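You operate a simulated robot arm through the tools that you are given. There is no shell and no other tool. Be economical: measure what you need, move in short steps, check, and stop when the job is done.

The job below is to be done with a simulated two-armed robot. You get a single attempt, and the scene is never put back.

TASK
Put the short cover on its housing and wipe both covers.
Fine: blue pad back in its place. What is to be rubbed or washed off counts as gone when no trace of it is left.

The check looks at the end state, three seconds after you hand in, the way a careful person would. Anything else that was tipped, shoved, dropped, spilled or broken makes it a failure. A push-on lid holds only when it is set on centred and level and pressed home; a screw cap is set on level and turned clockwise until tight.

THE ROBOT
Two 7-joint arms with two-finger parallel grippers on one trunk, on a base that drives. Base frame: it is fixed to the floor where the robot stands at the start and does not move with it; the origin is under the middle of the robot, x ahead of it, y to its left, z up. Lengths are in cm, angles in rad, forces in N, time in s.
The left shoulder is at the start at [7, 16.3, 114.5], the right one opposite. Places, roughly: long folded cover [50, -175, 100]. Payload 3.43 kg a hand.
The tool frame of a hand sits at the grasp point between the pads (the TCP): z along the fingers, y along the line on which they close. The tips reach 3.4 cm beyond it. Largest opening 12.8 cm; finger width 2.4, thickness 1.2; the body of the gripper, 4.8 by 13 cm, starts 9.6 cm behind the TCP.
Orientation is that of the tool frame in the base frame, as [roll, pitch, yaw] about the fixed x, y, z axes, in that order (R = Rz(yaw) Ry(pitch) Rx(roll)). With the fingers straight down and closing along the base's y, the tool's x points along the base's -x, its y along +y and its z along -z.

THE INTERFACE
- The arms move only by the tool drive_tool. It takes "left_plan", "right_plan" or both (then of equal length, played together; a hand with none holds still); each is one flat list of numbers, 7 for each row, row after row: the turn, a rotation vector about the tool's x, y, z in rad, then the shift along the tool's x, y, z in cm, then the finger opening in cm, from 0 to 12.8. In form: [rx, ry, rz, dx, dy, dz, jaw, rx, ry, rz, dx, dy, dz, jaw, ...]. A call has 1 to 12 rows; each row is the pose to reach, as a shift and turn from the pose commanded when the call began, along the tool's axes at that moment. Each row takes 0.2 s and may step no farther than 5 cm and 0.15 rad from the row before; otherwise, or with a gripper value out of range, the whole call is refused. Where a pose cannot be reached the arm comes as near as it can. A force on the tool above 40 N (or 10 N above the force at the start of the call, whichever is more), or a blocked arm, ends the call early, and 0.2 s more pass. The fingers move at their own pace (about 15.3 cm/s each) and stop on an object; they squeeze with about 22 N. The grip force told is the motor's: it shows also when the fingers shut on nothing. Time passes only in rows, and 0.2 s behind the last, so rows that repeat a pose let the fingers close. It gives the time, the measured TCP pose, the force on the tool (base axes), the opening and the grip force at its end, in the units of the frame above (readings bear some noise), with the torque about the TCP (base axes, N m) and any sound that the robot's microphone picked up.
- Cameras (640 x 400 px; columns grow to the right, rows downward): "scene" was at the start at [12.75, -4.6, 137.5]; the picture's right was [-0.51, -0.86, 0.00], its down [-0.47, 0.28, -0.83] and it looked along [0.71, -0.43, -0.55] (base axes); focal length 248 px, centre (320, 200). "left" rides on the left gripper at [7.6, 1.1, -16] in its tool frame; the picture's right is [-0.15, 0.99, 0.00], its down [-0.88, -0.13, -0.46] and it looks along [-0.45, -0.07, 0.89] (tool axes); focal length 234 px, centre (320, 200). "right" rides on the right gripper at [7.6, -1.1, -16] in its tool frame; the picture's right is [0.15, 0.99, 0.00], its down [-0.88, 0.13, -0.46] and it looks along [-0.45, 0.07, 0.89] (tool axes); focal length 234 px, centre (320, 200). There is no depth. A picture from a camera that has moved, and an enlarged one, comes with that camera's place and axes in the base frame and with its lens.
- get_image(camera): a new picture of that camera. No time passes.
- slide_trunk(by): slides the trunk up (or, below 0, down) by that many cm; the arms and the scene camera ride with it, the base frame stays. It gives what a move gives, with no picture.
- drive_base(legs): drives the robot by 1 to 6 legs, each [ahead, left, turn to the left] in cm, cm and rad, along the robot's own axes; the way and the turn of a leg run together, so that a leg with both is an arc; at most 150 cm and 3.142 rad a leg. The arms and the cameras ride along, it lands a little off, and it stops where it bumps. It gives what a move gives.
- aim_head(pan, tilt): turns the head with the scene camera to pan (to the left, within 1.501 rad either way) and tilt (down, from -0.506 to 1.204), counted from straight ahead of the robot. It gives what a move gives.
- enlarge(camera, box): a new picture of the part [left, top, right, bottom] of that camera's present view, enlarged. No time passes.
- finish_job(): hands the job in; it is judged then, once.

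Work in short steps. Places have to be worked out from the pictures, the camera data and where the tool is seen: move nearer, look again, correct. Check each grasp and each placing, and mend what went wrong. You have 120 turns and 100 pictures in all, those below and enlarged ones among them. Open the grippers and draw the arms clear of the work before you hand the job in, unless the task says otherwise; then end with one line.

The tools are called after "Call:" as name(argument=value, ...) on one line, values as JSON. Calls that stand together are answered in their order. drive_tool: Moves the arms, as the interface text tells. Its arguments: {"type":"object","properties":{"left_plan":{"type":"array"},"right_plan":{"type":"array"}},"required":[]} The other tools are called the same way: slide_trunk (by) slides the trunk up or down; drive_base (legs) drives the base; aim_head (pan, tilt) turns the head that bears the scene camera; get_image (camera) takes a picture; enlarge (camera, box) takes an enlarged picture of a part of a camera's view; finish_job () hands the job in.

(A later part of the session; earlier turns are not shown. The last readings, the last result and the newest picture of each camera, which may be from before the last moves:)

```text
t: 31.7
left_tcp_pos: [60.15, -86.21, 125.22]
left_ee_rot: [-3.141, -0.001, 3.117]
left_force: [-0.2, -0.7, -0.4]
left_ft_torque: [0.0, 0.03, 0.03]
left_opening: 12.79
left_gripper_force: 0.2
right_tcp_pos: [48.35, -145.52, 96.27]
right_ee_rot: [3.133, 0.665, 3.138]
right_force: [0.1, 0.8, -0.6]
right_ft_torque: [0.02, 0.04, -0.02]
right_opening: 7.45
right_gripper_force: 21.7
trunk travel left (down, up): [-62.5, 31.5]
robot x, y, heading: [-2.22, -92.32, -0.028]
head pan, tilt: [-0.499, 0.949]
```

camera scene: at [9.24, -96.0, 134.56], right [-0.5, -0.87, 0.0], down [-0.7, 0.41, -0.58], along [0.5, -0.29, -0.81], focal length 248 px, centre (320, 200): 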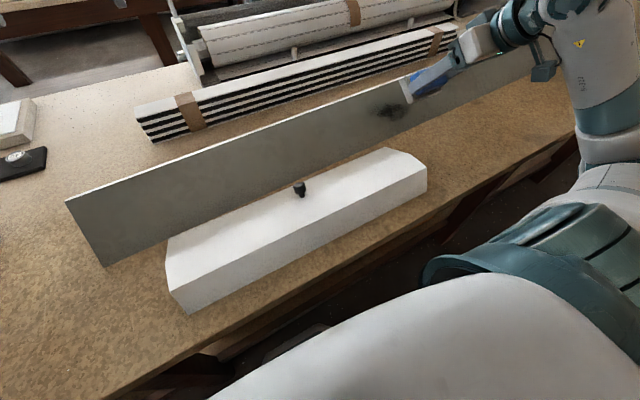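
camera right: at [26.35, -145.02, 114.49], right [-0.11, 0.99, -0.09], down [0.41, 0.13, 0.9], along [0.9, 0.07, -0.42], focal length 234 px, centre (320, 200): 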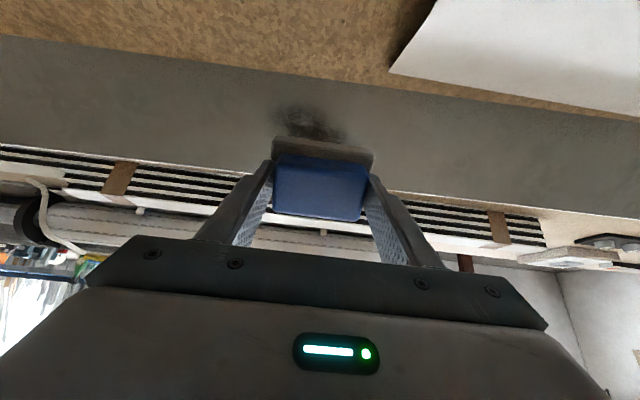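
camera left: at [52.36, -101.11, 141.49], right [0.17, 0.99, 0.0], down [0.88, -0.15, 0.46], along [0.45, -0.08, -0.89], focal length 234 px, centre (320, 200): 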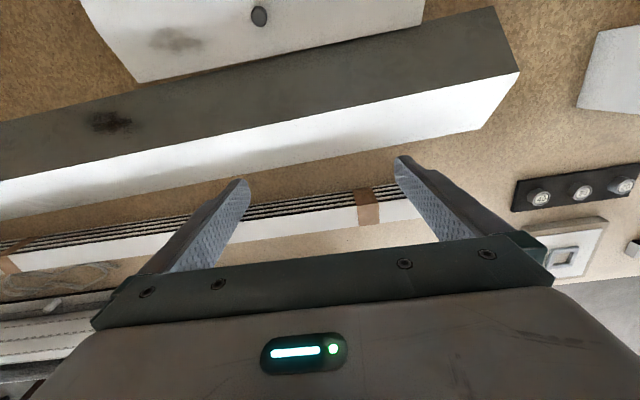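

No contact yet; I keep on in small steps.

Call:
drive_tool(right_plan=[0, 0, 0, 0, 0, 0.3, 5])

Call:
drive_tool(right_plan=[0, 0, 0, 0, 0, 0.3, 5])

Call:
drive_tool(right_plan=[0, 0, 0, 0, 0, 0.2, 5])

```text
t: 32.1
left_tcp_pos: [60.28, -86.07, 125.3]
left_ee_rot: [-3.141, 0.0, 3.119]
left_force: [-0.7, -0.1, -0.5]
left_ft_torque: [0.0, 0.01, -0.02]
left_opening: 12.82
left_gripper_force: 0.1
right_tcp_pos: [48.52, -145.5, 96.18]
right_ee_rot: [3.134, 0.666, 3.137]
right_force: [-0.2, 0.1, -0.3]
right_ft_torque: [0.04, 0.05, 0.01]
right_opening: 7.42
right_gripper_force: 21.5
trunk travel left (down, up): [-62.5, 31.5]
robot x, y, heading: [-2.27, -92.19, -0.021]
head pan, tilt: [-0.499, 0.949]
```

```text
t: 32.5
left_tcp_pos: [60.21, -86.07, 125.14]
left_ee_rot: [3.139, -0.001, 3.116]
left_force: [-0.2, -0.6, 0.2]
left_ft_torque: [0.01, 0.03, 0.0]
left_opening: 12.83
left_gripper_force: 0.1
right_tcp_pos: [48.62, -145.45, 95.96]
right_ee_rot: [3.136, 0.664, 3.138]
right_force: [-0.4, -0.5, -0.4]
right_ft_torque: [0.02, 0.02, 0.0]
right_opening: 7.44
right_gripper_force: 22.3
trunk travel left (down, up): [-62.5, 31.5]
robot x, y, heading: [-2.24, -92.13, -0.026]
head pan, tilt: [-0.499, 0.949]
```

```text
t: 32.9
left_tcp_pos: [60.27, -86.16, 125.35]
left_ee_rot: [3.139, 0.0, 3.118]
left_force: [0.1, -0.1, -0.2]
left_ft_torque: [0.01, 0.02, 0.0]
left_opening: 12.82
left_gripper_force: 0.0
right_tcp_pos: [48.79, -145.33, 95.77]
right_ee_rot: [3.135, 0.666, 3.137]
right_force: [0.0, 1.3, -0.3]
right_ft_torque: [0.04, 0.05, 0.0]
right_opening: 7.43
right_gripper_force: 22.5
trunk travel left (down, up): [-62.5, 31.5]
robot x, y, heading: [-2.52, -92.27, -0.027]
head pan, tilt: [-0.499, 0.949]
```

Call:
enlarge(camera="scene", box=[350, 60, 450, 150])

Call:
get_image(camera="right")

```text
4.44 times, centred on (400, 105) of scene
camera zoom: at [9.27, -95.99, 134.54], right [-0.5, -0.87, 0.0], down [-0.7, 0.41, -0.58], along [0.5, -0.29, -0.81], focal length 1100 px, centre (-36, 622)
```

zoom: 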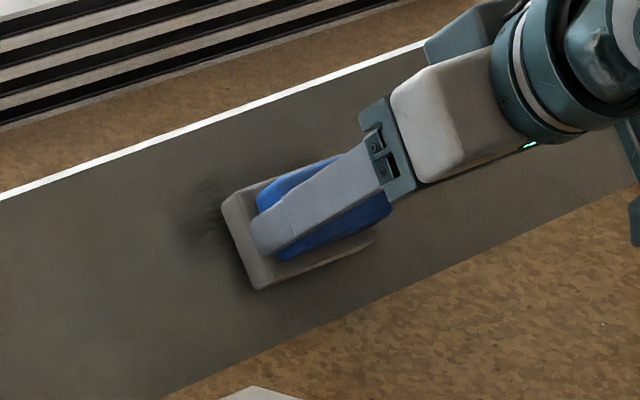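

```text
67 pictures are left
camera right: at [32.96, -146.45, 103.66], right [-0.11, 0.99, -0.08], down [0.41, 0.12, 0.9], along [0.9, 0.07, -0.42], focal length 234 px, centre (320, 200)
```

right: 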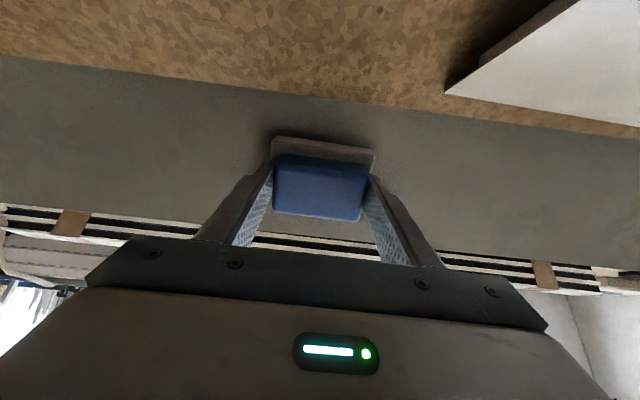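

Very close now judging by the contact shadow. A few more small steps.

Call:
drive_tool(right_plan=[0, 0, 0, 0, 0, 0.3, 5])

Call:
drive_tool(right_plan=[0, 0, 0, 0, 0, 0.3, 5])

```text
t: 33.3
left_tcp_pos: [60.08, -86.17, 125.38]
left_ee_rot: [-3.14, 0.001, 3.117]
left_force: [-0.2, -0.4, -0.5]
left_ft_torque: [-0.01, 0.02, -0.01]
left_opening: 12.82
left_gripper_force: 0.2
right_tcp_pos: [48.8, -145.32, 95.7]
right_ee_rot: [3.136, 0.665, 3.137]
right_force: [-4.8, -0.2, 2.9]
right_ft_torque: [0.17, -0.09, 0.21]
right_opening: 7.39
right_gripper_force: 21.8
trunk travel left (down, up): [-62.5, 31.5]
robot x, y, heading: [-2.24, -92.07, -0.027]
head pan, tilt: [-0.499, 0.949]
```

```text
t: 33.7
left_tcp_pos: [60.03, -86.03, 125.49]
left_ee_rot: [-3.141, 0.002, 3.117]
left_force: [0.4, -0.1, 0.1]
left_ft_torque: [-0.03, -0.01, -0.01]
left_opening: 12.8
left_gripper_force: 0.1
right_tcp_pos: [48.9, -145.3, 95.74]
right_ee_rot: [3.136, 0.669, 3.138]
right_force: [-13.2, -0.7, 10.6]
right_ft_torque: [0.47, -0.34, 0.59]
right_opening: 7.41
right_gripper_force: 22.0
trunk travel left (down, up): [-62.5, 31.5]
robot x, y, heading: [-2.16, -92.1, -0.023]
head pan, tilt: [-0.499, 0.949]
```

Contact at ~17 N. Rubbing along y with offsets up and down the slope.

Call:
drive_tool(right_plan=[0, 0, 0, 0, 2, 0, 5, 0, 0, 0, 0, 4, 0, 5, 0, 0, 0, 0, 6, 0, 5, 0, 0, 0, -1, 6, 0, 5, 0, 0, 0, -1, 4, 0, 5, 0, 0, 0, -1, 2, 0, 5, 0, 0, 0, -1, 0, 0, 5, 0, 0, 0, -1, -2, 0, 5, 0, 0, 0, -1, -4, 0, 5, 0, 0, 0, 0.5, -4, 0, 5, 0, 0, 0, 0.5, -2, 0, 5, 0, 0, 0, 0.5, 0, 0, 5])

Call:
drive_tool(right_plan=[0, 0, 0, 0, 2, 0, 5, 0, 0, 0, 0, 4, 0, 5, 0, 0, 0, 0.5, 6, 0, 5, 0, 0, 0, 1, 4, 0, 5, 0, 0, 0, 1, 2, 0, 5, 0, 0, 0, 1, 0, 0, 5, 0, 0, 0, 1, -3, 0, 5, 0, 0, 0, 0, 0, -3, 5, 0, 0, 0, 0, 0, -7, 5, 0, 0, 0, 0, 0, -11, 5, 0, 0, 0, 0, -5, -12, 5, 0, 0, 0, 0, -9.5, -13, 5])

Call:
enlarge(camera="scene", box=[300, 50, 500, 180])

Call:
get_image(camera="right")

```text
t: 36.3
left_tcp_pos: [60.11, -86.05, 125.28]
left_ee_rot: [-3.14, 0.002, 3.116]
left_force: [-0.6, -0.9, -0.5]
left_ft_torque: [-0.02, 0.02, 0.0]
left_opening: 12.79
left_gripper_force: 0.0
right_tcp_pos: [48.6, -145.34, 95.15]
right_ee_rot: [3.137, 0.669, 3.135]
right_force: [-9.0, -4.5, 11.7]
right_ft_torque: [0.42, -0.52, 0.1]
right_opening: 7.44
right_gripper_force: 22.0
trunk travel left (down, up): [-62.5, 31.5]
robot x, y, heading: [-2.13, -92.16, -0.029]
head pan, tilt: [-0.499, 0.949]
```

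```text
refused: row 11 steps farther than a row can; nothing moved
```

```text
3.08 times, centred on (400, 115) of scene
camera zoom: at [9.01, -95.98, 134.58], right [-0.5, -0.87, 0.0], down [-0.7, 0.41, -0.58], along [0.51, -0.29, -0.81], focal length 762 px, centre (74, 462)
```

zoom: 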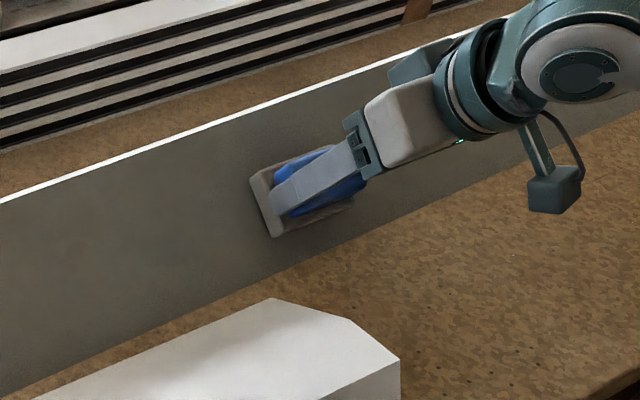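

```text
65 pictures are left
camera right: at [32.78, -146.44, 102.95], right [-0.11, 0.99, -0.09], down [0.41, 0.13, 0.9], along [0.91, 0.07, -0.42], focal length 234 px, centre (320, 200)
```

right: 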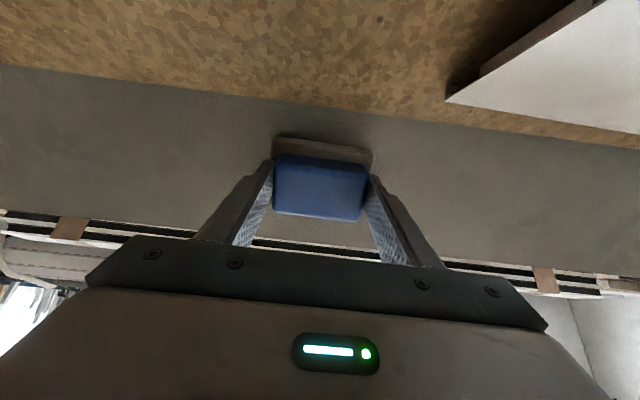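

Works well. One more light pass, then lift away to inspect.

Call:
drive_tool(right_plan=[0, 0, 0, 0, 2, 0, 5, 0, 0, 0, 0, 4, 0, 5, 0, 0, 0, -1.5, 4, 0, 5, 0, 0, 0, -1.5, 2, 0, 5, 0, 0, 0, -1.5, 0, 0, 5, 0, 0, 0, -1.5, -2.5, 0, 5, 0, 0, 0, 0, -2.5, 0, 5, 0, 0, 0, 0, 0, -3, 5, 0, 0, 0, 0, 0, -7, 5, 0, 0, 0, 0, 0, -11, 5])

Call:
drive_tool(right_plan=[0, 0.14, 0, 0, -3, -3, 5, 0, 0.28, 0, 0, -6, -6, 5, 0, 0.42, 0, 0, -9, -9, 5, 0, 0.55, 0, 0, -12, -11, 5, 0, 0.665, 0, 0, -14, -13, 5])

Call:
enlarge(camera="scene", box=[300, 50, 500, 180])

Call:
get_image(camera="scene")

```text
t: 38.5
left_tcp_pos: [60.17, -86.03, 125.43]
left_ee_rot: [-3.14, 0.002, 3.119]
left_force: [-0.2, -0.5, 0.6]
left_ft_torque: [0.01, -0.02, -0.03]
left_opening: 12.79
left_gripper_force: 0.0
right_tcp_pos: [42.07, -145.6, 103.56]
right_ee_rot: [3.136, 0.667, 3.136]
right_force: [-0.4, 0.2, -0.2]
right_ft_torque: [0.03, -0.01, -0.01]
right_opening: 7.44
right_gripper_force: 22.0
trunk travel left (down, up): [-62.5, 31.5]
robot x, y, heading: [-1.95, -92.2, -0.025]
head pan, tilt: [-0.499, 0.949]
```

```text
t: 39.7
left_tcp_pos: [60.11, -85.97, 125.32]
left_ee_rot: [-3.14, 0.001, 3.12]
left_force: [-0.7, 0.6, 1.0]
left_ft_torque: [-0.1, -0.06, -0.02]
left_opening: 12.8
left_gripper_force: 0.2
right_tcp_pos: [35.01, -158.42, 113.38]
right_ee_rot: [3.133, 0.031, 3.123]
right_force: [0.5, 1.2, -1.3]
right_ft_torque: [-0.06, 0.1, -0.01]
right_opening: 7.4
right_gripper_force: 21.9
right hand out of reach, approached as far as the arm can: row 5
trunk travel left (down, up): [-62.5, 31.5]
robot x, y, heading: [-2.55, -92.61, -0.025]
head pan, tilt: [-0.499, 0.949]
```

```text
3.08 times, centred on (400, 115) of scene
camera zoom: at [9.14, -95.83, 134.55], right [-0.5, -0.87, 0.0], down [-0.7, 0.41, -0.58], along [0.5, -0.29, -0.81], focal length 762 px, centre (74, 462)
```

zoom: 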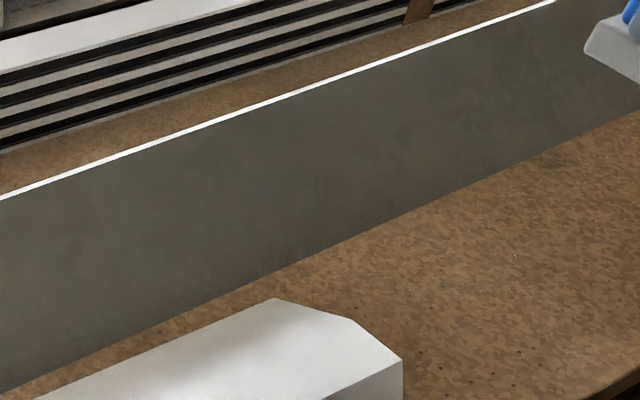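

```text
63 pictures are left
camera scene: at [9.14, -95.83, 134.55], right [-0.5, -0.87, 0.0], down [-0.7, 0.41, -0.58], along [0.5, -0.29, -0.81], focal length 248 px, centre (320, 200)
```

scene: 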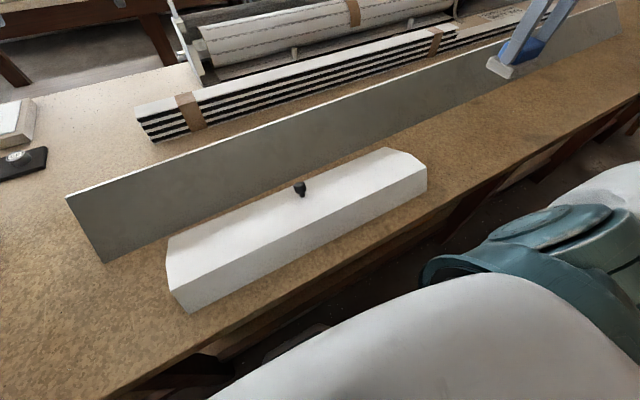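

Both marks are gone. I check the rest of the long cover (it runs further right) by panning the head.

Call:
aim_head(pan=-0.95, tilt=0.6)

Call:
enlarge(camera="scene", box=[120, 60, 500, 300])

Call:
get_image(camera="right")

```text
t: 40.6
left_tcp_pos: [60.31, -86.15, 125.25]
left_ee_rot: [3.141, -0.001, 3.115]
left_force: [-0.3, 0.3, 0.8]
left_ft_torque: [-0.03, 0.01, -0.01]
left_opening: 12.82
left_gripper_force: 0.0
right_tcp_pos: [34.96, -158.47, 113.37]
right_ee_rot: [3.134, 0.036, 3.125]
right_force: [-0.9, -0.1, -0.4]
right_ft_torque: [-0.04, -0.01, 0.0]
right_opening: 7.42
right_gripper_force: 21.9
trunk travel left (down, up): [-62.5, 31.5]
robot x, y, heading: [-2.3, -92.34, -0.024]
head pan, tilt: [-0.949, 0.6]
```

```text
1.67 times, centred on (310, 180) of scene
camera zoom: at [7.96, -99.72, 137.37], right [-0.83, -0.56, 0.0], down [-0.32, 0.47, -0.82], along [0.46, -0.68, -0.57], focal length 412 px, centre (337, 233)
```

zoom: 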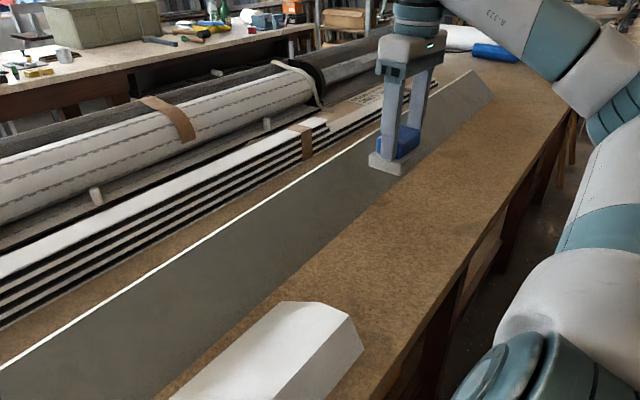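

```text
61 pictures are left
camera right: at [26.85, -159.53, 129.15], right [-0.13, 0.99, 0.0], down [0.87, 0.11, 0.49], along [0.48, 0.06, -0.87], focal length 234 px, centre (320, 200)
```

right: 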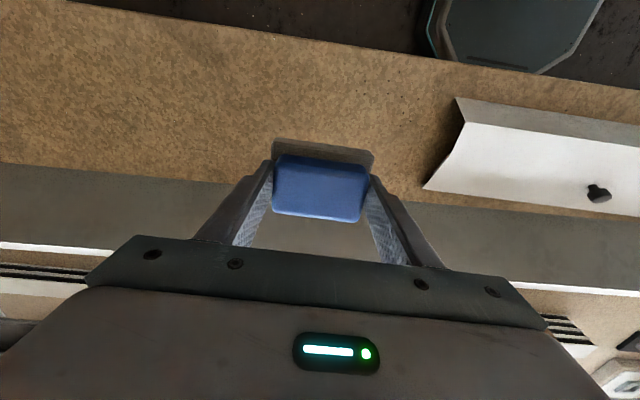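

Everything on the covers is clean. I straighten the right hand, raise it and drive back left to return the pad first.

Call:
drive_tool(right_plan=[0, 0.03, 0, 0, 2, -2, 5, 0, 0.03, 0, 0, 5, -4, 5, 0, 0.03, 0, 0, 9, -5, 5])

Call:
drive_base(legs=[[0, 0, 0.024], [0, 72, 0]])

Call:
aim_head(pan=-0.7, tilt=0.85)

Call:
get_image(camera="scene")

Call:
get_image(camera="right")

```text
t: 41.4
left_tcp_pos: [60.28, -85.85, 125.28]
left_ee_rot: [-3.14, -0.001, 3.118]
left_force: [0.9, -0.4, 0.3]
left_ft_torque: [-0.05, 0.03, -0.01]
left_opening: 12.8
left_gripper_force: 0.1
right_tcp_pos: [34.73, -149.01, 118.5]
right_ee_rot: [3.138, -0.031, -3.141]
right_force: [0.6, -0.2, -0.9]
right_ft_torque: [-0.04, -0.01, -0.01]
right_opening: 7.41
right_gripper_force: 22.3
trunk travel left (down, up): [-62.5, 31.5]
robot x, y, heading: [-2.1, -91.91, -0.022]
head pan, tilt: [-0.949, 0.6]
```

```text
t: 45.7
left_tcp_pos: [61.47, -14.41, 125.4]
left_ee_rot: [-3.14, 0.0, 3.109]
left_force: [-0.1, 0.4, -0.2]
left_ft_torque: [0.0, 0.01, -0.01]
left_opening: 12.78
left_gripper_force: 0.1
right_tcp_pos: [35.52, -77.21, 118.36]
right_ee_rot: [3.136, -0.03, 3.132]
right_force: [-1.0, -0.2, -0.9]
right_ft_torque: [0.02, 0.03, -0.01]
right_opening: 7.42
right_gripper_force: 22.1
trunk travel left (down, up): [-62.5, 31.5]
robot x, y, heading: [-0.91, -20.06, -0.037]
head pan, tilt: [-0.949, 0.6]
```

```text
t: 46.5
left_tcp_pos: [61.61, -14.33, 125.26]
left_ee_rot: [3.14, 0.001, 3.109]
left_force: [1.1, 0.7, 0.0]
left_ft_torque: [0.0, -0.02, 0.04]
left_opening: 12.79
left_gripper_force: 0.1
right_tcp_pos: [35.5, -77.25, 118.42]
right_ee_rot: [3.136, -0.03, 3.133]
right_force: [-0.6, 0.7, -1.1]
right_ft_torque: [-0.02, -0.02, -0.01]
right_opening: 7.45
right_gripper_force: 22.0
trunk travel left (down, up): [-62.5, 31.5]
robot x, y, heading: [-1.03, -19.56, -0.034]
head pan, tilt: [-0.7, 0.85]
```

```text
60 pictures are left
camera scene: at [10.0, -25.3, 135.3], right [-0.67, -0.74, 0.0], down [-0.56, 0.5, -0.66], along [0.49, -0.44, -0.75], focal length 248 px, centre (320, 200)
```

scene: 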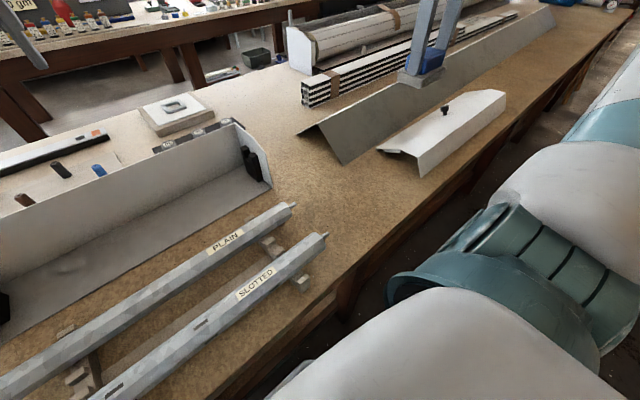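

```text
59 pictures are left
camera right: at [28.35, -78.28, 134.58], right [-0.14, 0.99, 0.01], down [0.9, 0.12, 0.43], along [0.42, 0.07, -0.9], focal length 234 px, centre (320, 200)
```

right: 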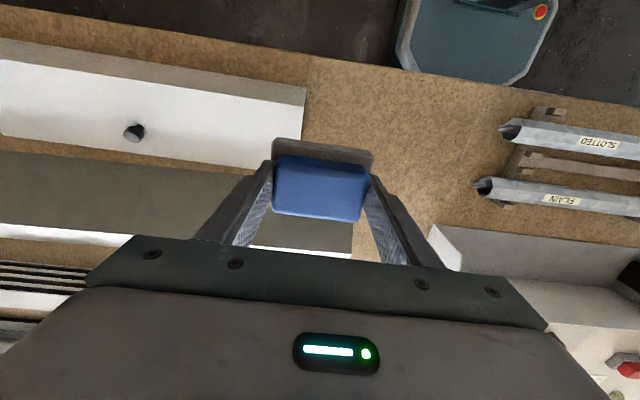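

Spot is clear. I move the right hand to [30.3,-55.65] at z≈97, levelled, to match the original pose.

Call:
drive_tool(right_plan=[0, -0.01, 0, 1, 4.6, 1, 5, 0, -0.02, 0, 2, 9, 2, 5, 0, -0.03, 0, 3, 13.5, 3, 5, 0, -0.03, 0, 4, 18, 4, 5, 0, -0.03, 0, 4.7, 21.5, 6, 5, 0, -0.03, 0, 4.7, 21.55, 10.5, 5, 0, -0.03, 0, 4.7, 21.55, 15, 5, 0, -0.03, 0, 4.7, 21.55, 19.5, 5, 0, -0.03, 0, 4.7, 21.55, 21.5, 5])

Call:
get_image(camera="right")

```text
t: 48.5
left_tcp_pos: [61.38, -14.39, 125.29]
left_ee_rot: [3.141, 0.0, 3.108]
left_force: [-0.1, -0.2, 0.0]
left_ft_torque: [0.01, -0.01, 0.01]
left_opening: 12.81
left_gripper_force: 0.1
right_tcp_pos: [32.76, -56.95, 97.4]
right_ee_rot: [3.136, -0.004, 3.131]
right_force: [0.7, -0.8, -1.5]
right_ft_torque: [0.0, -0.02, -0.01]
right_opening: 7.41
right_gripper_force: 22.4
right hand out of reach, approached as far as the arm can: row 7, 8, 9
trunk travel left (down, up): [-62.5, 31.5]
robot x, y, heading: [-1.15, -20.32, -0.037]
head pan, tilt: [-0.7, 0.85]
```

```text
58 pictures are left
camera right: at [25.21, -58.1, 113.54], right [-0.14, 0.99, 0.01], down [0.88, 0.12, 0.45], along [0.45, 0.07, -0.89], focal length 234 px, centre (320, 200)
```

right: 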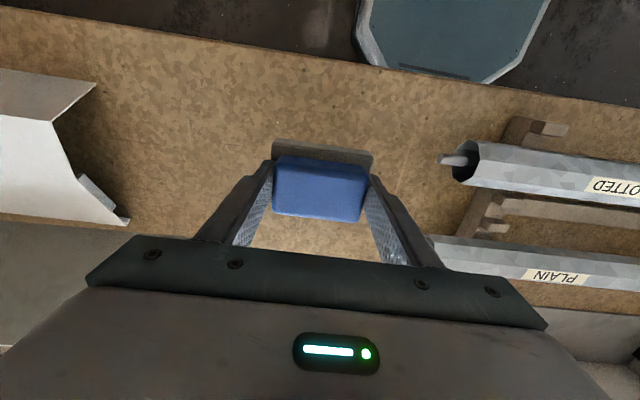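

Too close to the shoulder here. I raise the hand and drive 14 cm further left, straightening the heading.

Call:
drive_tool(right_plan=[0, 0, 0, -0.7, -2, -4, 5, 0, 0, 0, -1.2, -4, -8, 5, 0, 0, 0, -1.2, -6, -11, 5])

Call:
drive_base(legs=[[0, 16, 0.037]])

```text
t: 49.2
left_tcp_pos: [61.53, -14.48, 125.34]
left_ee_rot: [3.14, -0.001, 3.109]
left_force: [0.5, -0.6, -0.3]
left_ft_torque: [0.01, -0.03, 0.01]
left_opening: 12.81
left_gripper_force: 0.0
right_tcp_pos: [34.06, -62.79, 108.7]
right_ee_rot: [3.136, -0.001, 3.134]
right_force: [0.2, 0.0, -1.0]
right_ft_torque: [0.02, -0.01, -0.02]
right_opening: 7.44
right_gripper_force: 21.5
trunk travel left (down, up): [-62.5, 31.5]
robot x, y, heading: [-1.08, -19.81, -0.035]
head pan, tilt: [-0.7, 0.85]
```

```text
t: 50.6
left_tcp_pos: [61.6, 2.97, 125.33]
left_ee_rot: [-3.141, 0.0, 3.138]
left_force: [0.1, 0.1, 0.6]
left_ft_torque: [0.02, -0.04, -0.01]
left_opening: 12.78
left_gripper_force: 0.0
right_tcp_pos: [35.78, -46.11, 108.55]
right_ee_rot: [3.135, 0.001, -3.121]
right_force: [-0.5, -0.6, -1.4]
right_ft_torque: [0.04, -0.02, 0.0]
right_opening: 7.46
right_gripper_force: 21.9
trunk travel left (down, up): [-62.5, 31.5]
robot x, y, heading: [-0.4, -4.39, -0.006]
head pan, tilt: [-0.7, 0.85]
```

Now lateral to above the pad's spot, then down to about z 97.

Call:
drive_tool(right_plan=[0, 0, 0.01, 2.4, -4, 0, 5, 0, 0, 0.02, 5, -8, 0, 5, 0, 0, 0.02, 5.7, -9.44, 3, 5, 0, 0, 0.02, 5.7, -9.44, 7, 5, 0, 0, 0.02, 5.7, -9.44, 10.5, 5, 0, 0, 0.02, 5.7, -9.44, 12.5, 5])

Call:
get_image(camera="right")

```text
t: 52.0
left_tcp_pos: [61.58, 3.11, 125.37]
left_ee_rot: [-3.141, 0.0, 3.137]
left_force: [0.5, -0.2, -0.2]
left_ft_torque: [0.02, -0.03, -0.01]
left_opening: 12.8
left_gripper_force: 0.0
right_tcp_pos: [30.3, -55.55, 95.87]
right_ee_rot: [3.137, 0.0, -3.141]
right_force: [-0.5, 0.1, -1.8]
right_ft_torque: [0.0, 0.01, 0.02]
right_opening: 7.41
right_gripper_force: 21.6
trunk travel left (down, up): [-62.5, 31.5]
robot x, y, heading: [-0.76, -4.19, -0.0]
head pan, tilt: [-0.7, 0.85]
```

```text
57 pictures are left
camera right: at [22.67, -56.75, 111.86], right [-0.15, 0.99, 0.01], down [0.88, 0.13, 0.46], along [0.45, 0.07, -0.89], focal length 234 px, centre (320, 200)
```

right: 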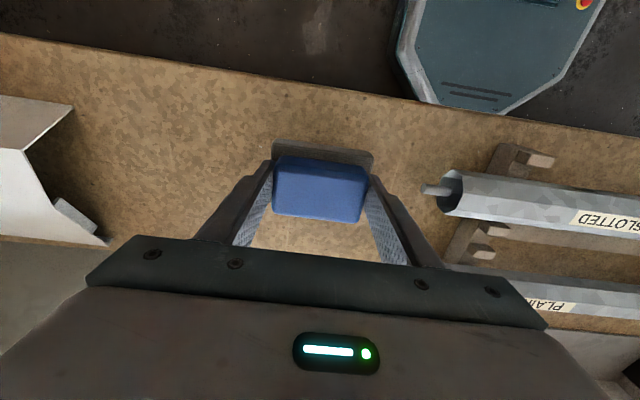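

Pose matches the original. Lower to z≈93.5 gently.

Call:
drive_tool(right_plan=[0, 0, 0, 0, -0.05, 1, 5, 0, 0, 0, 0, -0.05, 1.8, 5, 0, 0, 0, 0, -0.05, 2.2, 5])

Call:
drive_tool(right_plan=[0, 0, 0, 0, 0, 0.25, 5])

```text
t: 52.9
left_tcp_pos: [61.61, 3.14, 125.33]
left_ee_rot: [-3.142, 0.0, 3.138]
left_force: [0.8, -0.2, -0.1]
left_ft_torque: [-0.03, -0.01, 0.0]
left_opening: 12.8
left_gripper_force: 0.1
right_tcp_pos: [30.13, -55.48, 93.7]
right_ee_rot: [3.135, 0.001, 3.141]
right_force: [-0.3, -0.2, -0.8]
right_ft_torque: [-0.01, 0.02, -0.02]
right_opening: 7.42
right_gripper_force: 21.9
trunk travel left (down, up): [-62.5, 31.5]
robot x, y, heading: [-0.76, -4.24, -0.003]
head pan, tilt: [-0.7, 0.85]
```

```text
t: 53.2
left_tcp_pos: [61.61, 3.18, 125.26]
left_ee_rot: [3.141, 0.001, 3.139]
left_force: [0.2, -0.4, 0.1]
left_ft_torque: [-0.01, 0.03, -0.01]
left_opening: 12.78
left_gripper_force: 0.1
right_tcp_pos: [30.24, -55.64, 93.57]
right_ee_rot: [3.137, -0.001, -3.141]
right_force: [0.7, 0.4, -1.0]
right_ft_torque: [0.02, 0.0, 0.01]
right_opening: 7.43
right_gripper_force: 21.6
trunk travel left (down, up): [-62.5, 31.5]
robot x, y, heading: [-0.65, -4.17, -0.003]
head pan, tilt: [-0.7, 0.85]
```

Call:
drive_tool(right_plan=[0, 0, 0, 0, 0, 0.2, 5])

Call:
drive_tool(right_plan=[0, 0, 0, 0, 0, 0.15, 5])

```text
t: 53.6
left_tcp_pos: [61.55, 3.15, 125.29]
left_ee_rot: [3.141, 0.0, 3.137]
left_force: [0.3, 0.3, -0.3]
left_ft_torque: [0.0, -0.03, 0.0]
left_opening: 12.81
left_gripper_force: 0.2
right_tcp_pos: [30.32, -55.64, 93.17]
right_ee_rot: [3.136, -0.003, -3.142]
right_force: [0.0, 1.0, -1.3]
right_ft_torque: [-0.02, -0.01, 0.0]
right_opening: 7.44
right_gripper_force: 21.6
trunk travel left (down, up): [-62.5, 31.5]
robot x, y, heading: [-0.64, -4.24, -0.001]
head pan, tilt: [-0.7, 0.85]
```

```text
t: 54.0
left_tcp_pos: [61.51, 3.07, 125.17]
left_ee_rot: [-3.141, 0.002, 3.139]
left_force: [0.3, -0.4, 0.2]
left_ft_torque: [-0.02, 0.0, 0.0]
left_opening: 12.81
left_gripper_force: 0.1
right_tcp_pos: [30.38, -55.64, 93.1]
right_ee_rot: [3.137, -0.001, 3.141]
right_force: [-0.1, -0.1, -0.3]
right_ft_torque: [-0.01, -0.03, 0.0]
right_opening: 7.41
right_gripper_force: 21.9
trunk travel left (down, up): [-62.5, 31.5]
robot x, y, heading: [-0.45, -3.75, -0.006]
head pan, tilt: [-0.7, 0.85]
```

Still not touching (the pad slid up slightly in the fingers while pressing). Continue down slowly.

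Call:
drive_tool(right_plan=[0, 0, 0, 0, 0, 0.2, 5])

Call:
drive_tool(right_plan=[0, 0, 0, 0, 0, 0.2, 5])

Call:
drive_tool(right_plan=[0, 0, 0, 0, 0, 0.2, 5])

```text
t: 54.5
left_tcp_pos: [61.53, 3.12, 125.28]
left_ee_rot: [-3.141, -0.002, 3.138]
left_force: [1.3, 0.0, 0.0]
left_ft_torque: [0.0, 0.02, 0.01]
left_opening: 12.78
left_gripper_force: 0.0
right_tcp_pos: [30.26, -55.54, 93.01]
right_ee_rot: [3.137, 0.0, 3.141]
right_force: [0.3, -0.7, -0.2]
right_ft_torque: [0.01, 0.01, -0.01]
right_opening: 7.43
right_gripper_force: 21.2
trunk travel left (down, up): [-62.5, 31.5]
robot x, y, heading: [-0.76, -4.34, -0.003]
head pan, tilt: [-0.7, 0.85]
```

```text
t: 54.9
left_tcp_pos: [61.63, 3.19, 125.21]
left_ee_rot: [3.14, 0.0, 3.137]
left_force: [-0.3, 0.6, 0.5]
left_ft_torque: [-0.03, -0.02, 0.03]
left_opening: 12.8
left_gripper_force: 0.1
right_tcp_pos: [30.21, -55.66, 92.9]
right_ee_rot: [3.136, 0.0, -3.142]
right_force: [-0.4, -0.1, -0.7]
right_ft_torque: [0.01, -0.02, 0.03]
right_opening: 7.41
right_gripper_force: 22.2
trunk travel left (down, up): [-62.5, 31.5]
robot x, y, heading: [-0.92, -4.3, -0.004]
head pan, tilt: [-0.7, 0.85]
```

```text
t: 55.2
left_tcp_pos: [61.54, 3.28, 125.36]
left_ee_rot: [3.141, -0.001, 3.138]
left_force: [0.5, -0.7, 0.1]
left_ft_torque: [0.03, -0.01, -0.02]
left_opening: 12.77
left_gripper_force: 0.0
right_tcp_pos: [30.36, -55.51, 92.68]
right_ee_rot: [3.137, -0.002, -3.141]
right_force: [0.0, -0.1, -1.0]
right_ft_torque: [0.02, 0.01, -0.01]
right_opening: 7.45
right_gripper_force: 22.2
trunk travel left (down, up): [-62.5, 31.5]
robot x, y, heading: [-0.81, -4.18, -0.005]
head pan, tilt: [-0.7, 0.85]
```

I check the clearance visually.

Call:
enlarge(camera="scene", box=[200, 100, 440, 260])

Call:
enlarge(camera="right", box=[230, 100, 410, 240])

```text
2.50 times, centred on (320, 180) of scene
camera zoom: at [10.45, -9.33, 135.29], right [-0.65, -0.76, 0.0], down [-0.57, 0.49, -0.66], along [0.5, -0.43, -0.75], focal length 619 px, centre (320, 250)
```

zoom: 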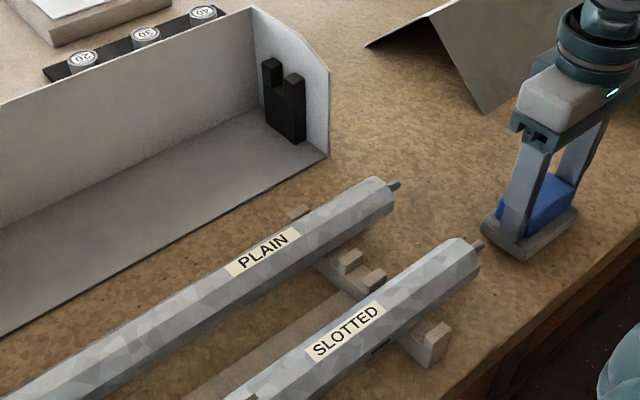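

```text
2.86 times, centred on (320, 170) of right
camera zoom: at [22.7, -56.77, 108.63], right [-0.15, 0.99, 0.0], down [0.88, 0.13, 0.46], along [0.45, 0.07, -0.89], focal length 669 px, centre (320, 286)
```

zoom: 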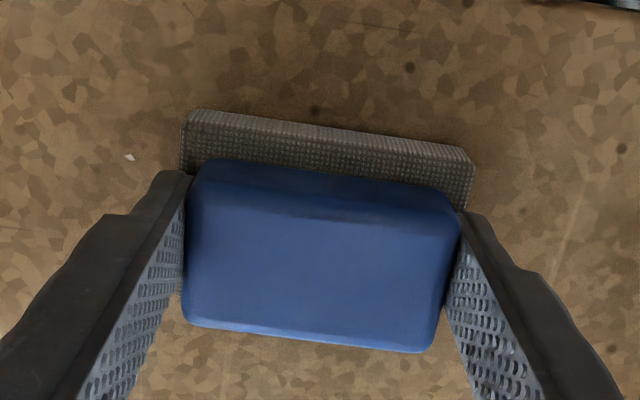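

Nearly there; a couple more 0.2 steps.

Call:
drive_tool(right_plan=[0, 0, 0, 0, 0, 0.2, 5])

Call:
drive_tool(right_plan=[0, 0, 0, 0, 0, 0.2, 5])

```text
t: 55.6
left_tcp_pos: [61.68, 3.3, 125.3]
left_ee_rot: [-3.139, 0.0, 3.139]
left_force: [-0.5, 0.2, -0.7]
left_ft_torque: [0.0, 0.02, 0.0]
left_opening: 12.8
left_gripper_force: 0.0
right_tcp_pos: [30.24, -55.55, 92.5]
right_ee_rot: [3.137, 0.001, -3.141]
right_force: [1.0, 2.2, 11.7]
right_ft_torque: [-0.46, -0.14, 0.04]
right_opening: 7.43
right_gripper_force: 22.6
trunk travel left (down, up): [-62.5, 31.5]
robot x, y, heading: [-0.67, -4.22, -0.007]
head pan, tilt: [-0.7, 0.85]
```

```text
t: 56.0
left_tcp_pos: [61.48, 3.42, 125.42]
left_ee_rot: [-3.141, 0.001, 3.138]
left_force: [0.0, 0.4, -0.3]
left_ft_torque: [-0.01, 0.04, 0.0]
left_opening: 12.8
left_gripper_force: 0.1
right_tcp_pos: [30.24, -55.62, 92.45]
right_ee_rot: [3.141, 0.003, 3.14]
right_force: [1.2, -2.4, 33.0]
right_ft_torque: [-0.17, 0.15, 0.2]
right_opening: 7.42
right_gripper_force: 22.3
trunk travel left (down, up): [-62.5, 31.5]
robot x, y, heading: [-0.25, -3.81, -0.004]
head pan, tilt: [-0.7, 0.85]
```

On the table. I ease the pressure, open modestly (tube pin nearby) and lift away.

Call:
drive_tool(right_plan=[0, 0, 0, 0, 0, -0.35, 5, 0, 0, 0, 0, 0, -0.35, 8, 0, 0, 0, 0, 0, -0.35, 10, 0, 0, 0, 0, 0, -0.35, 10, 0, 0, 0, 0, 0, -3, 10, 0, 0, 0, 0, 0, -7, 10, 0, 0, 0, 0, 0, -12, 10, 0, 0, 0, 0, 0, -17, 10, 0, 0, 0, 0, 0, -21, 10, 0, 0, 0, 0, 0, -25, 10])

Call:
get_image(camera="right")

Call:
aim_head(pan=0.0, tilt=0.8)

Call:
get_image(camera="scene")

```text
t: 58.2
left_tcp_pos: [61.64, 3.15, 125.32]
left_ee_rot: [-3.14, 0.0, 3.139]
left_force: [-0.4, 0.0, 0.4]
left_ft_torque: [-0.04, -0.02, -0.01]
left_opening: 12.82
left_gripper_force: 0.0
right_tcp_pos: [30.21, -55.15, 117.56]
right_ee_rot: [3.138, -0.001, 3.141]
right_force: [-0.9, 0.1, -0.1]
right_ft_torque: [-0.02, -0.02, -0.02]
right_opening: 9.99
right_gripper_force: 0.0
trunk travel left (down, up): [-62.5, 31.5]
robot x, y, heading: [-0.41, -4.05, -0.004]
head pan, tilt: [-0.7, 0.85]
```

```text
54 pictures are left
camera right: at [22.64, -56.31, 133.5], right [-0.15, 0.99, 0.0], down [0.88, 0.13, 0.45], along [0.45, 0.07, -0.89], focal length 234 px, centre (320, 200)
```

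right: 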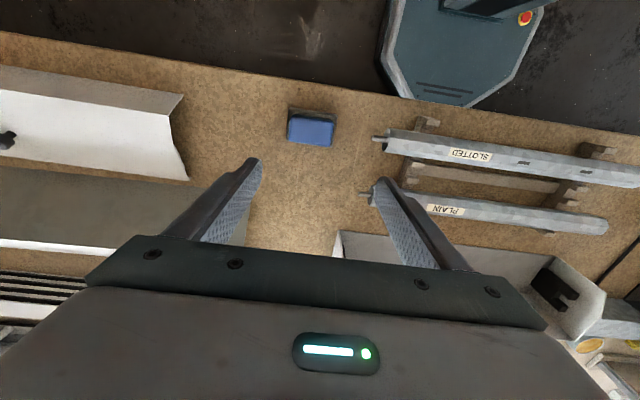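

```text
t: 59.3
left_tcp_pos: [61.63, 3.14, 125.27]
left_ee_rot: [3.141, 0.0, 3.137]
left_force: [0.3, -0.5, 0.2]
left_ft_torque: [0.01, 0.01, 0.03]
left_opening: 12.79
left_gripper_force: 0.0
right_tcp_pos: [30.25, -55.23, 117.3]
right_ee_rot: [3.135, 0.0, -3.141]
right_force: [-0.3, 0.1, 0.0]
right_ft_torque: [0.03, -0.02, 0.01]
right_opening: 10.01
right_gripper_force: 0.0
trunk travel left (down, up): [-62.5, 31.5]
robot x, y, heading: [-0.9, -4.14, -0.002]
head pan, tilt: [0.0, 0.799]
```

```text
53 pictures are left
camera scene: at [12.54, -4.28, 135.69], right [0.0, -1.0, 0.0], down [-0.72, 0.0, -0.7], along [0.7, 0.0, -0.72], focal length 248 px, centre (320, 200)
```

scene: 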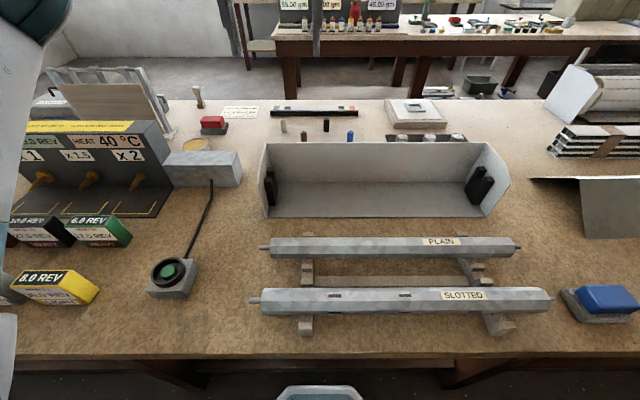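

Pad is back. Now I measure the housing with a zoomed view.

Call:
enlarge(camera="scene", box=[240, 120, 400, 240])

Call:
enlarge(camera="scene", box=[380, 120, 540, 240])

Call:
get_image(camera="left")

```text
3.33 times, centred on (320, 180) of scene
camera zoom: at [12.54, -4.28, 135.69], right [0.0, -1.0, 0.0], down [-0.72, 0.0, -0.7], along [0.7, 0.0, -0.72], focal length 825 px, centre (320, 267)
```

zoom: 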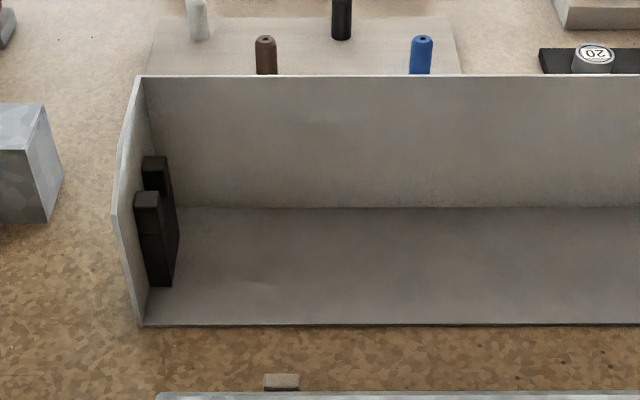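

```text
3.33 times, centred on (460, 180) of scene
camera zoom: at [12.54, -4.28, 135.69], right [0.0, -1.0, 0.0], down [-0.72, 0.0, -0.7], along [0.7, 0.0, -0.72], focal length 825 px, centre (-147, 267)
```

zoom: 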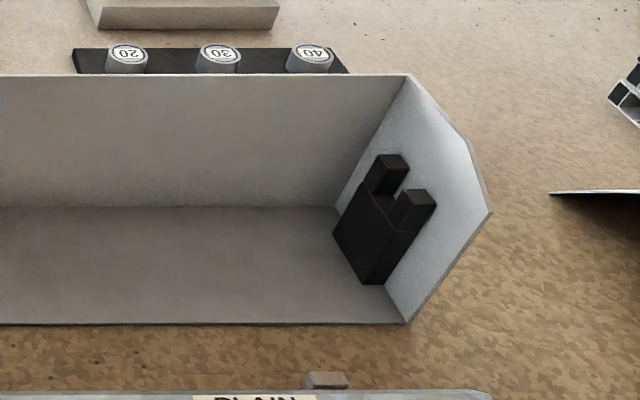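

```text
50 pictures are left
camera left: at [54.07, 4.25, 141.31], right [0.15, 0.99, 0.0], down [0.88, -0.13, 0.46], along [0.45, -0.07, -0.89], focal length 234 px, centre (320, 200)
```

left: 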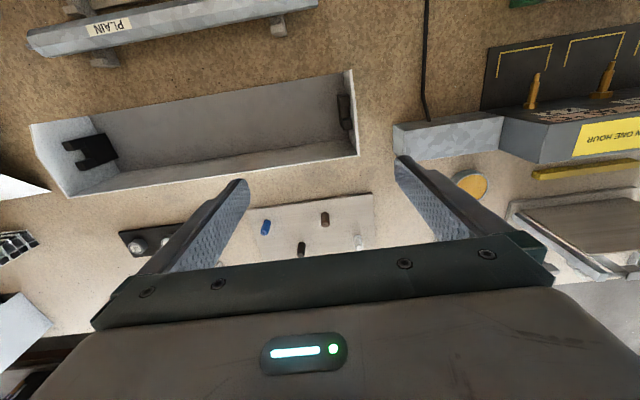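

Housing: front plane x≈53, ends y≈9.1 and -46.3, top level z≈101, back x≈66.4 – its profile matches the cover's faces. Now I back off 14 cm (more arm room) and drive to the short cover.

Call:
drive_base(legs=[[-14, 0, 0], [0, -88, 0]])

Call:
aim_head(pan=-0.2, tilt=0.75)

Call:
get_image(camera="scene")

```text
t: 64.9
left_tcp_pos: [47.93, -83.86, 125.32]
left_ee_rot: [3.141, 0.001, -3.132]
left_force: [-0.1, -0.7, -0.2]
left_ft_torque: [-0.01, -0.03, -0.03]
left_opening: 12.83
left_gripper_force: 0.0
right_tcp_pos: [17.45, -142.68, 117.51]
right_ee_rot: [3.136, -0.001, -3.127]
right_force: [-0.2, 0.1, 0.6]
right_ft_torque: [0.02, 0.0, 0.0]
right_opening: 9.99
right_gripper_force: 0.1
trunk travel left (down, up): [-62.5, 31.5]
robot x, y, heading: [-13.99, -92.45, 0.01]
head pan, tilt: [0.0, 0.799]
```

```text
t: 65.6
left_tcp_pos: [47.97, -83.87, 125.28]
left_ee_rot: [3.141, -0.001, -3.131]
left_force: [0.2, 0.3, 0.1]
left_ft_torque: [-0.05, 0.01, 0.02]
left_opening: 12.84
left_gripper_force: 0.0
right_tcp_pos: [17.31, -142.75, 117.44]
right_ee_rot: [3.137, 0.0, -3.127]
right_force: [0.3, 0.6, 0.0]
right_ft_torque: [-0.03, 0.02, -0.02]
right_opening: 10.02
right_gripper_force: 0.0
trunk travel left (down, up): [-62.5, 31.5]
robot x, y, heading: [-14.25, -92.13, 0.008]
head pan, tilt: [-0.201, 0.75]
```

```text
49 pictures are left
camera scene: at [-0.95, -93.67, 136.09], right [-0.19, -0.98, 0.0], down [-0.67, 0.13, -0.73], along [0.72, -0.14, -0.68], focal length 248 px, centre (320, 200)
```

scene: 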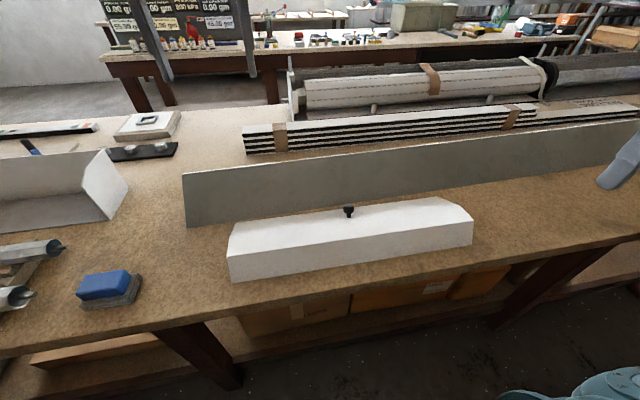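

Clear view of the cover. I bring the right hand over the knob, turning it a quarter so the jaws close along x.

Call:
drive_tool(right_plan=[0, 0, 0.143, -2.36, 2.96, 0.2, 8, 0, 0, 0.286, -4.73, 5.93, 0.4, 8, 0, 0, 0.428, -7.1, 8.9, 0.6, 8, 0, 0, 0.571, -9.45, 11.85, 0.8, 8, 0, 0, 0.714, -11.8, 14.8, 1, 8, 0, 0, 0.857, -14.2, 17.8, 1.2, 8, 0, 0, 1.0, -16.5, 20.7, 1.4, 8, 0, 0, 1.142, -18.9, 23.7, 1.6, 8, 0, 0, 1.285, -21.3, 26.7, 1.8, 8, 0, 0, 1.428, -23.6, 29.6, 2, 8, 0, 0, 1.571, -26, 32.6, 2.5, 8])

Call:
get_image(camera="right")

Call:
enlarge(camera="scene", box=[220, 170, 480, 300])

```text
t: 68.0
left_tcp_pos: [48.22, -83.91, 125.15]
left_ee_rot: [3.141, -0.004, -3.131]
left_force: [-0.2, 0.5, 0.1]
left_ft_torque: [-0.01, 0.04, -0.01]
left_opening: 12.81
left_gripper_force: 0.1
right_tcp_pos: [43.26, -109.7, 115.09]
right_ee_rot: [-3.138, -0.004, 1.583]
right_force: [-1.2, 0.5, -0.4]
right_ft_torque: [-0.01, 0.06, 0.0]
right_opening: 8.0
right_gripper_force: 0.0
trunk travel left (down, up): [-62.5, 31.5]
robot x, y, heading: [-14.47, -92.09, 0.007]
head pan, tilt: [-0.201, 0.75]
```

```text
48 pictures are left
camera right: at [42.16, -102.23, 131.04], right [0.99, 0.16, 0.0], down [0.14, -0.88, 0.45], along [0.07, -0.45, -0.89], focal length 234 px, centre (320, 200)
```

right: 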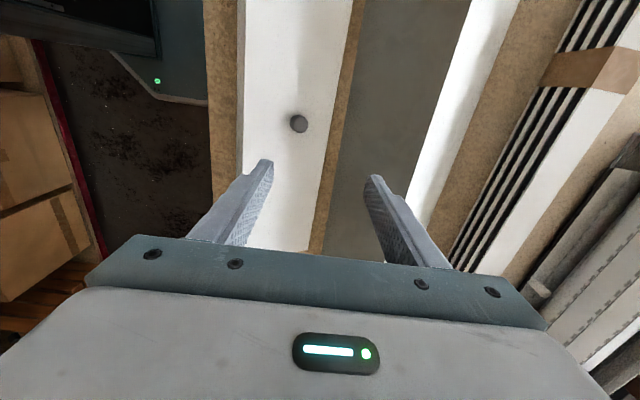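

```text
2.46 times, centred on (350, 235) of scene
camera zoom: at [-0.62, -93.6, 136.06], right [-0.19, -0.98, 0.0], down [-0.67, 0.13, -0.73], along [0.72, -0.14, -0.68], focal length 609 px, centre (246, 114)
```

zoom: 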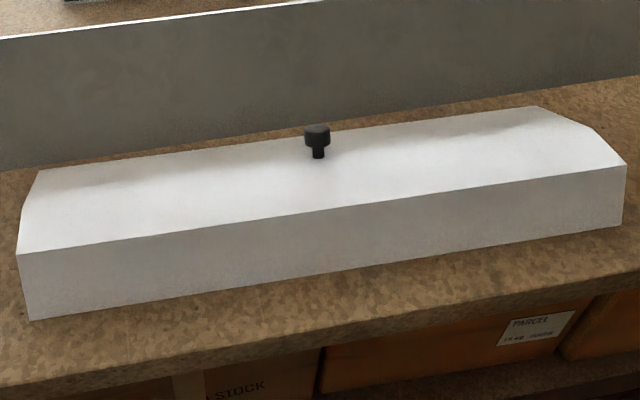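

Knob top centre works out at [40.0,-108.5,94.4], base ≈[38.7,-108.5,91.7], main face tilt ≈24°. I tilt the tool to the face normal and hover 8 cm above the grip pose.

Call:
drive_tool(right_plan=[0.14, 0, 0, 0.4, 0.1, 3, 6, 0.28, 0, 0, 0.8, 0.3, 6.5, 6, 0.42, 0, 0, 1.2, 0.4, 10, 6, 0.42, 0, 0, 1.2, 0.4, 12.7, 6])

Call:
get_image(camera="right")

Call:
enlarge(camera="scene", box=[220, 110, 480, 300])

```text
t: 69.0
left_tcp_pos: [48.09, -83.84, 125.18]
left_ee_rot: [3.141, -0.002, -3.131]
left_force: [0.5, -0.1, -0.3]
left_ft_torque: [0.03, 0.03, -0.02]
left_opening: 12.79
left_gripper_force: 0.0
right_tcp_pos: [40.9, -111.33, 103.23]
right_ee_rot: [-2.72, -0.007, 1.586]
right_force: [0.1, 0.4, -0.7]
right_ft_torque: [-0.02, 0.02, 0.0]
right_opening: 6.02
right_gripper_force: 0.1
right hand out of reach, approached as far as the arm can: row 2, 3, 4
trunk travel left (down, up): [-62.5, 31.5]
robot x, y, heading: [-14.07, -91.92, 0.011]
head pan, tilt: [-0.201, 0.75]
```

```text
46 pictures are left
camera right: at [46.29, -103.77, 118.47], right [0.9, 0.16, -0.4], down [0.32, -0.88, 0.36], along [-0.3, -0.45, -0.84], focal length 234 px, centre (320, 200)
```

right: 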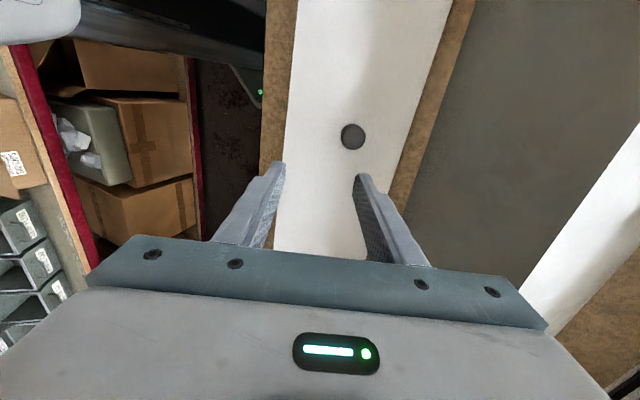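

```text
2.11 times, centred on (350, 205) of scene
camera zoom: at [-0.78, -93.66, 136.07], right [-0.19, -0.98, 0.0], down [-0.67, 0.13, -0.73], along [0.72, -0.14, -0.68], focal length 521 px, centre (257, 190)
```

zoom: 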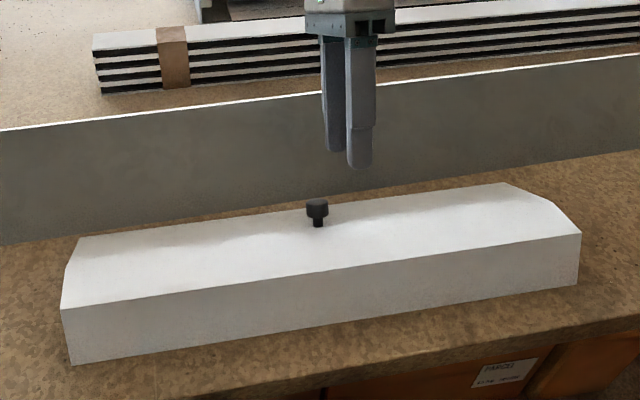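

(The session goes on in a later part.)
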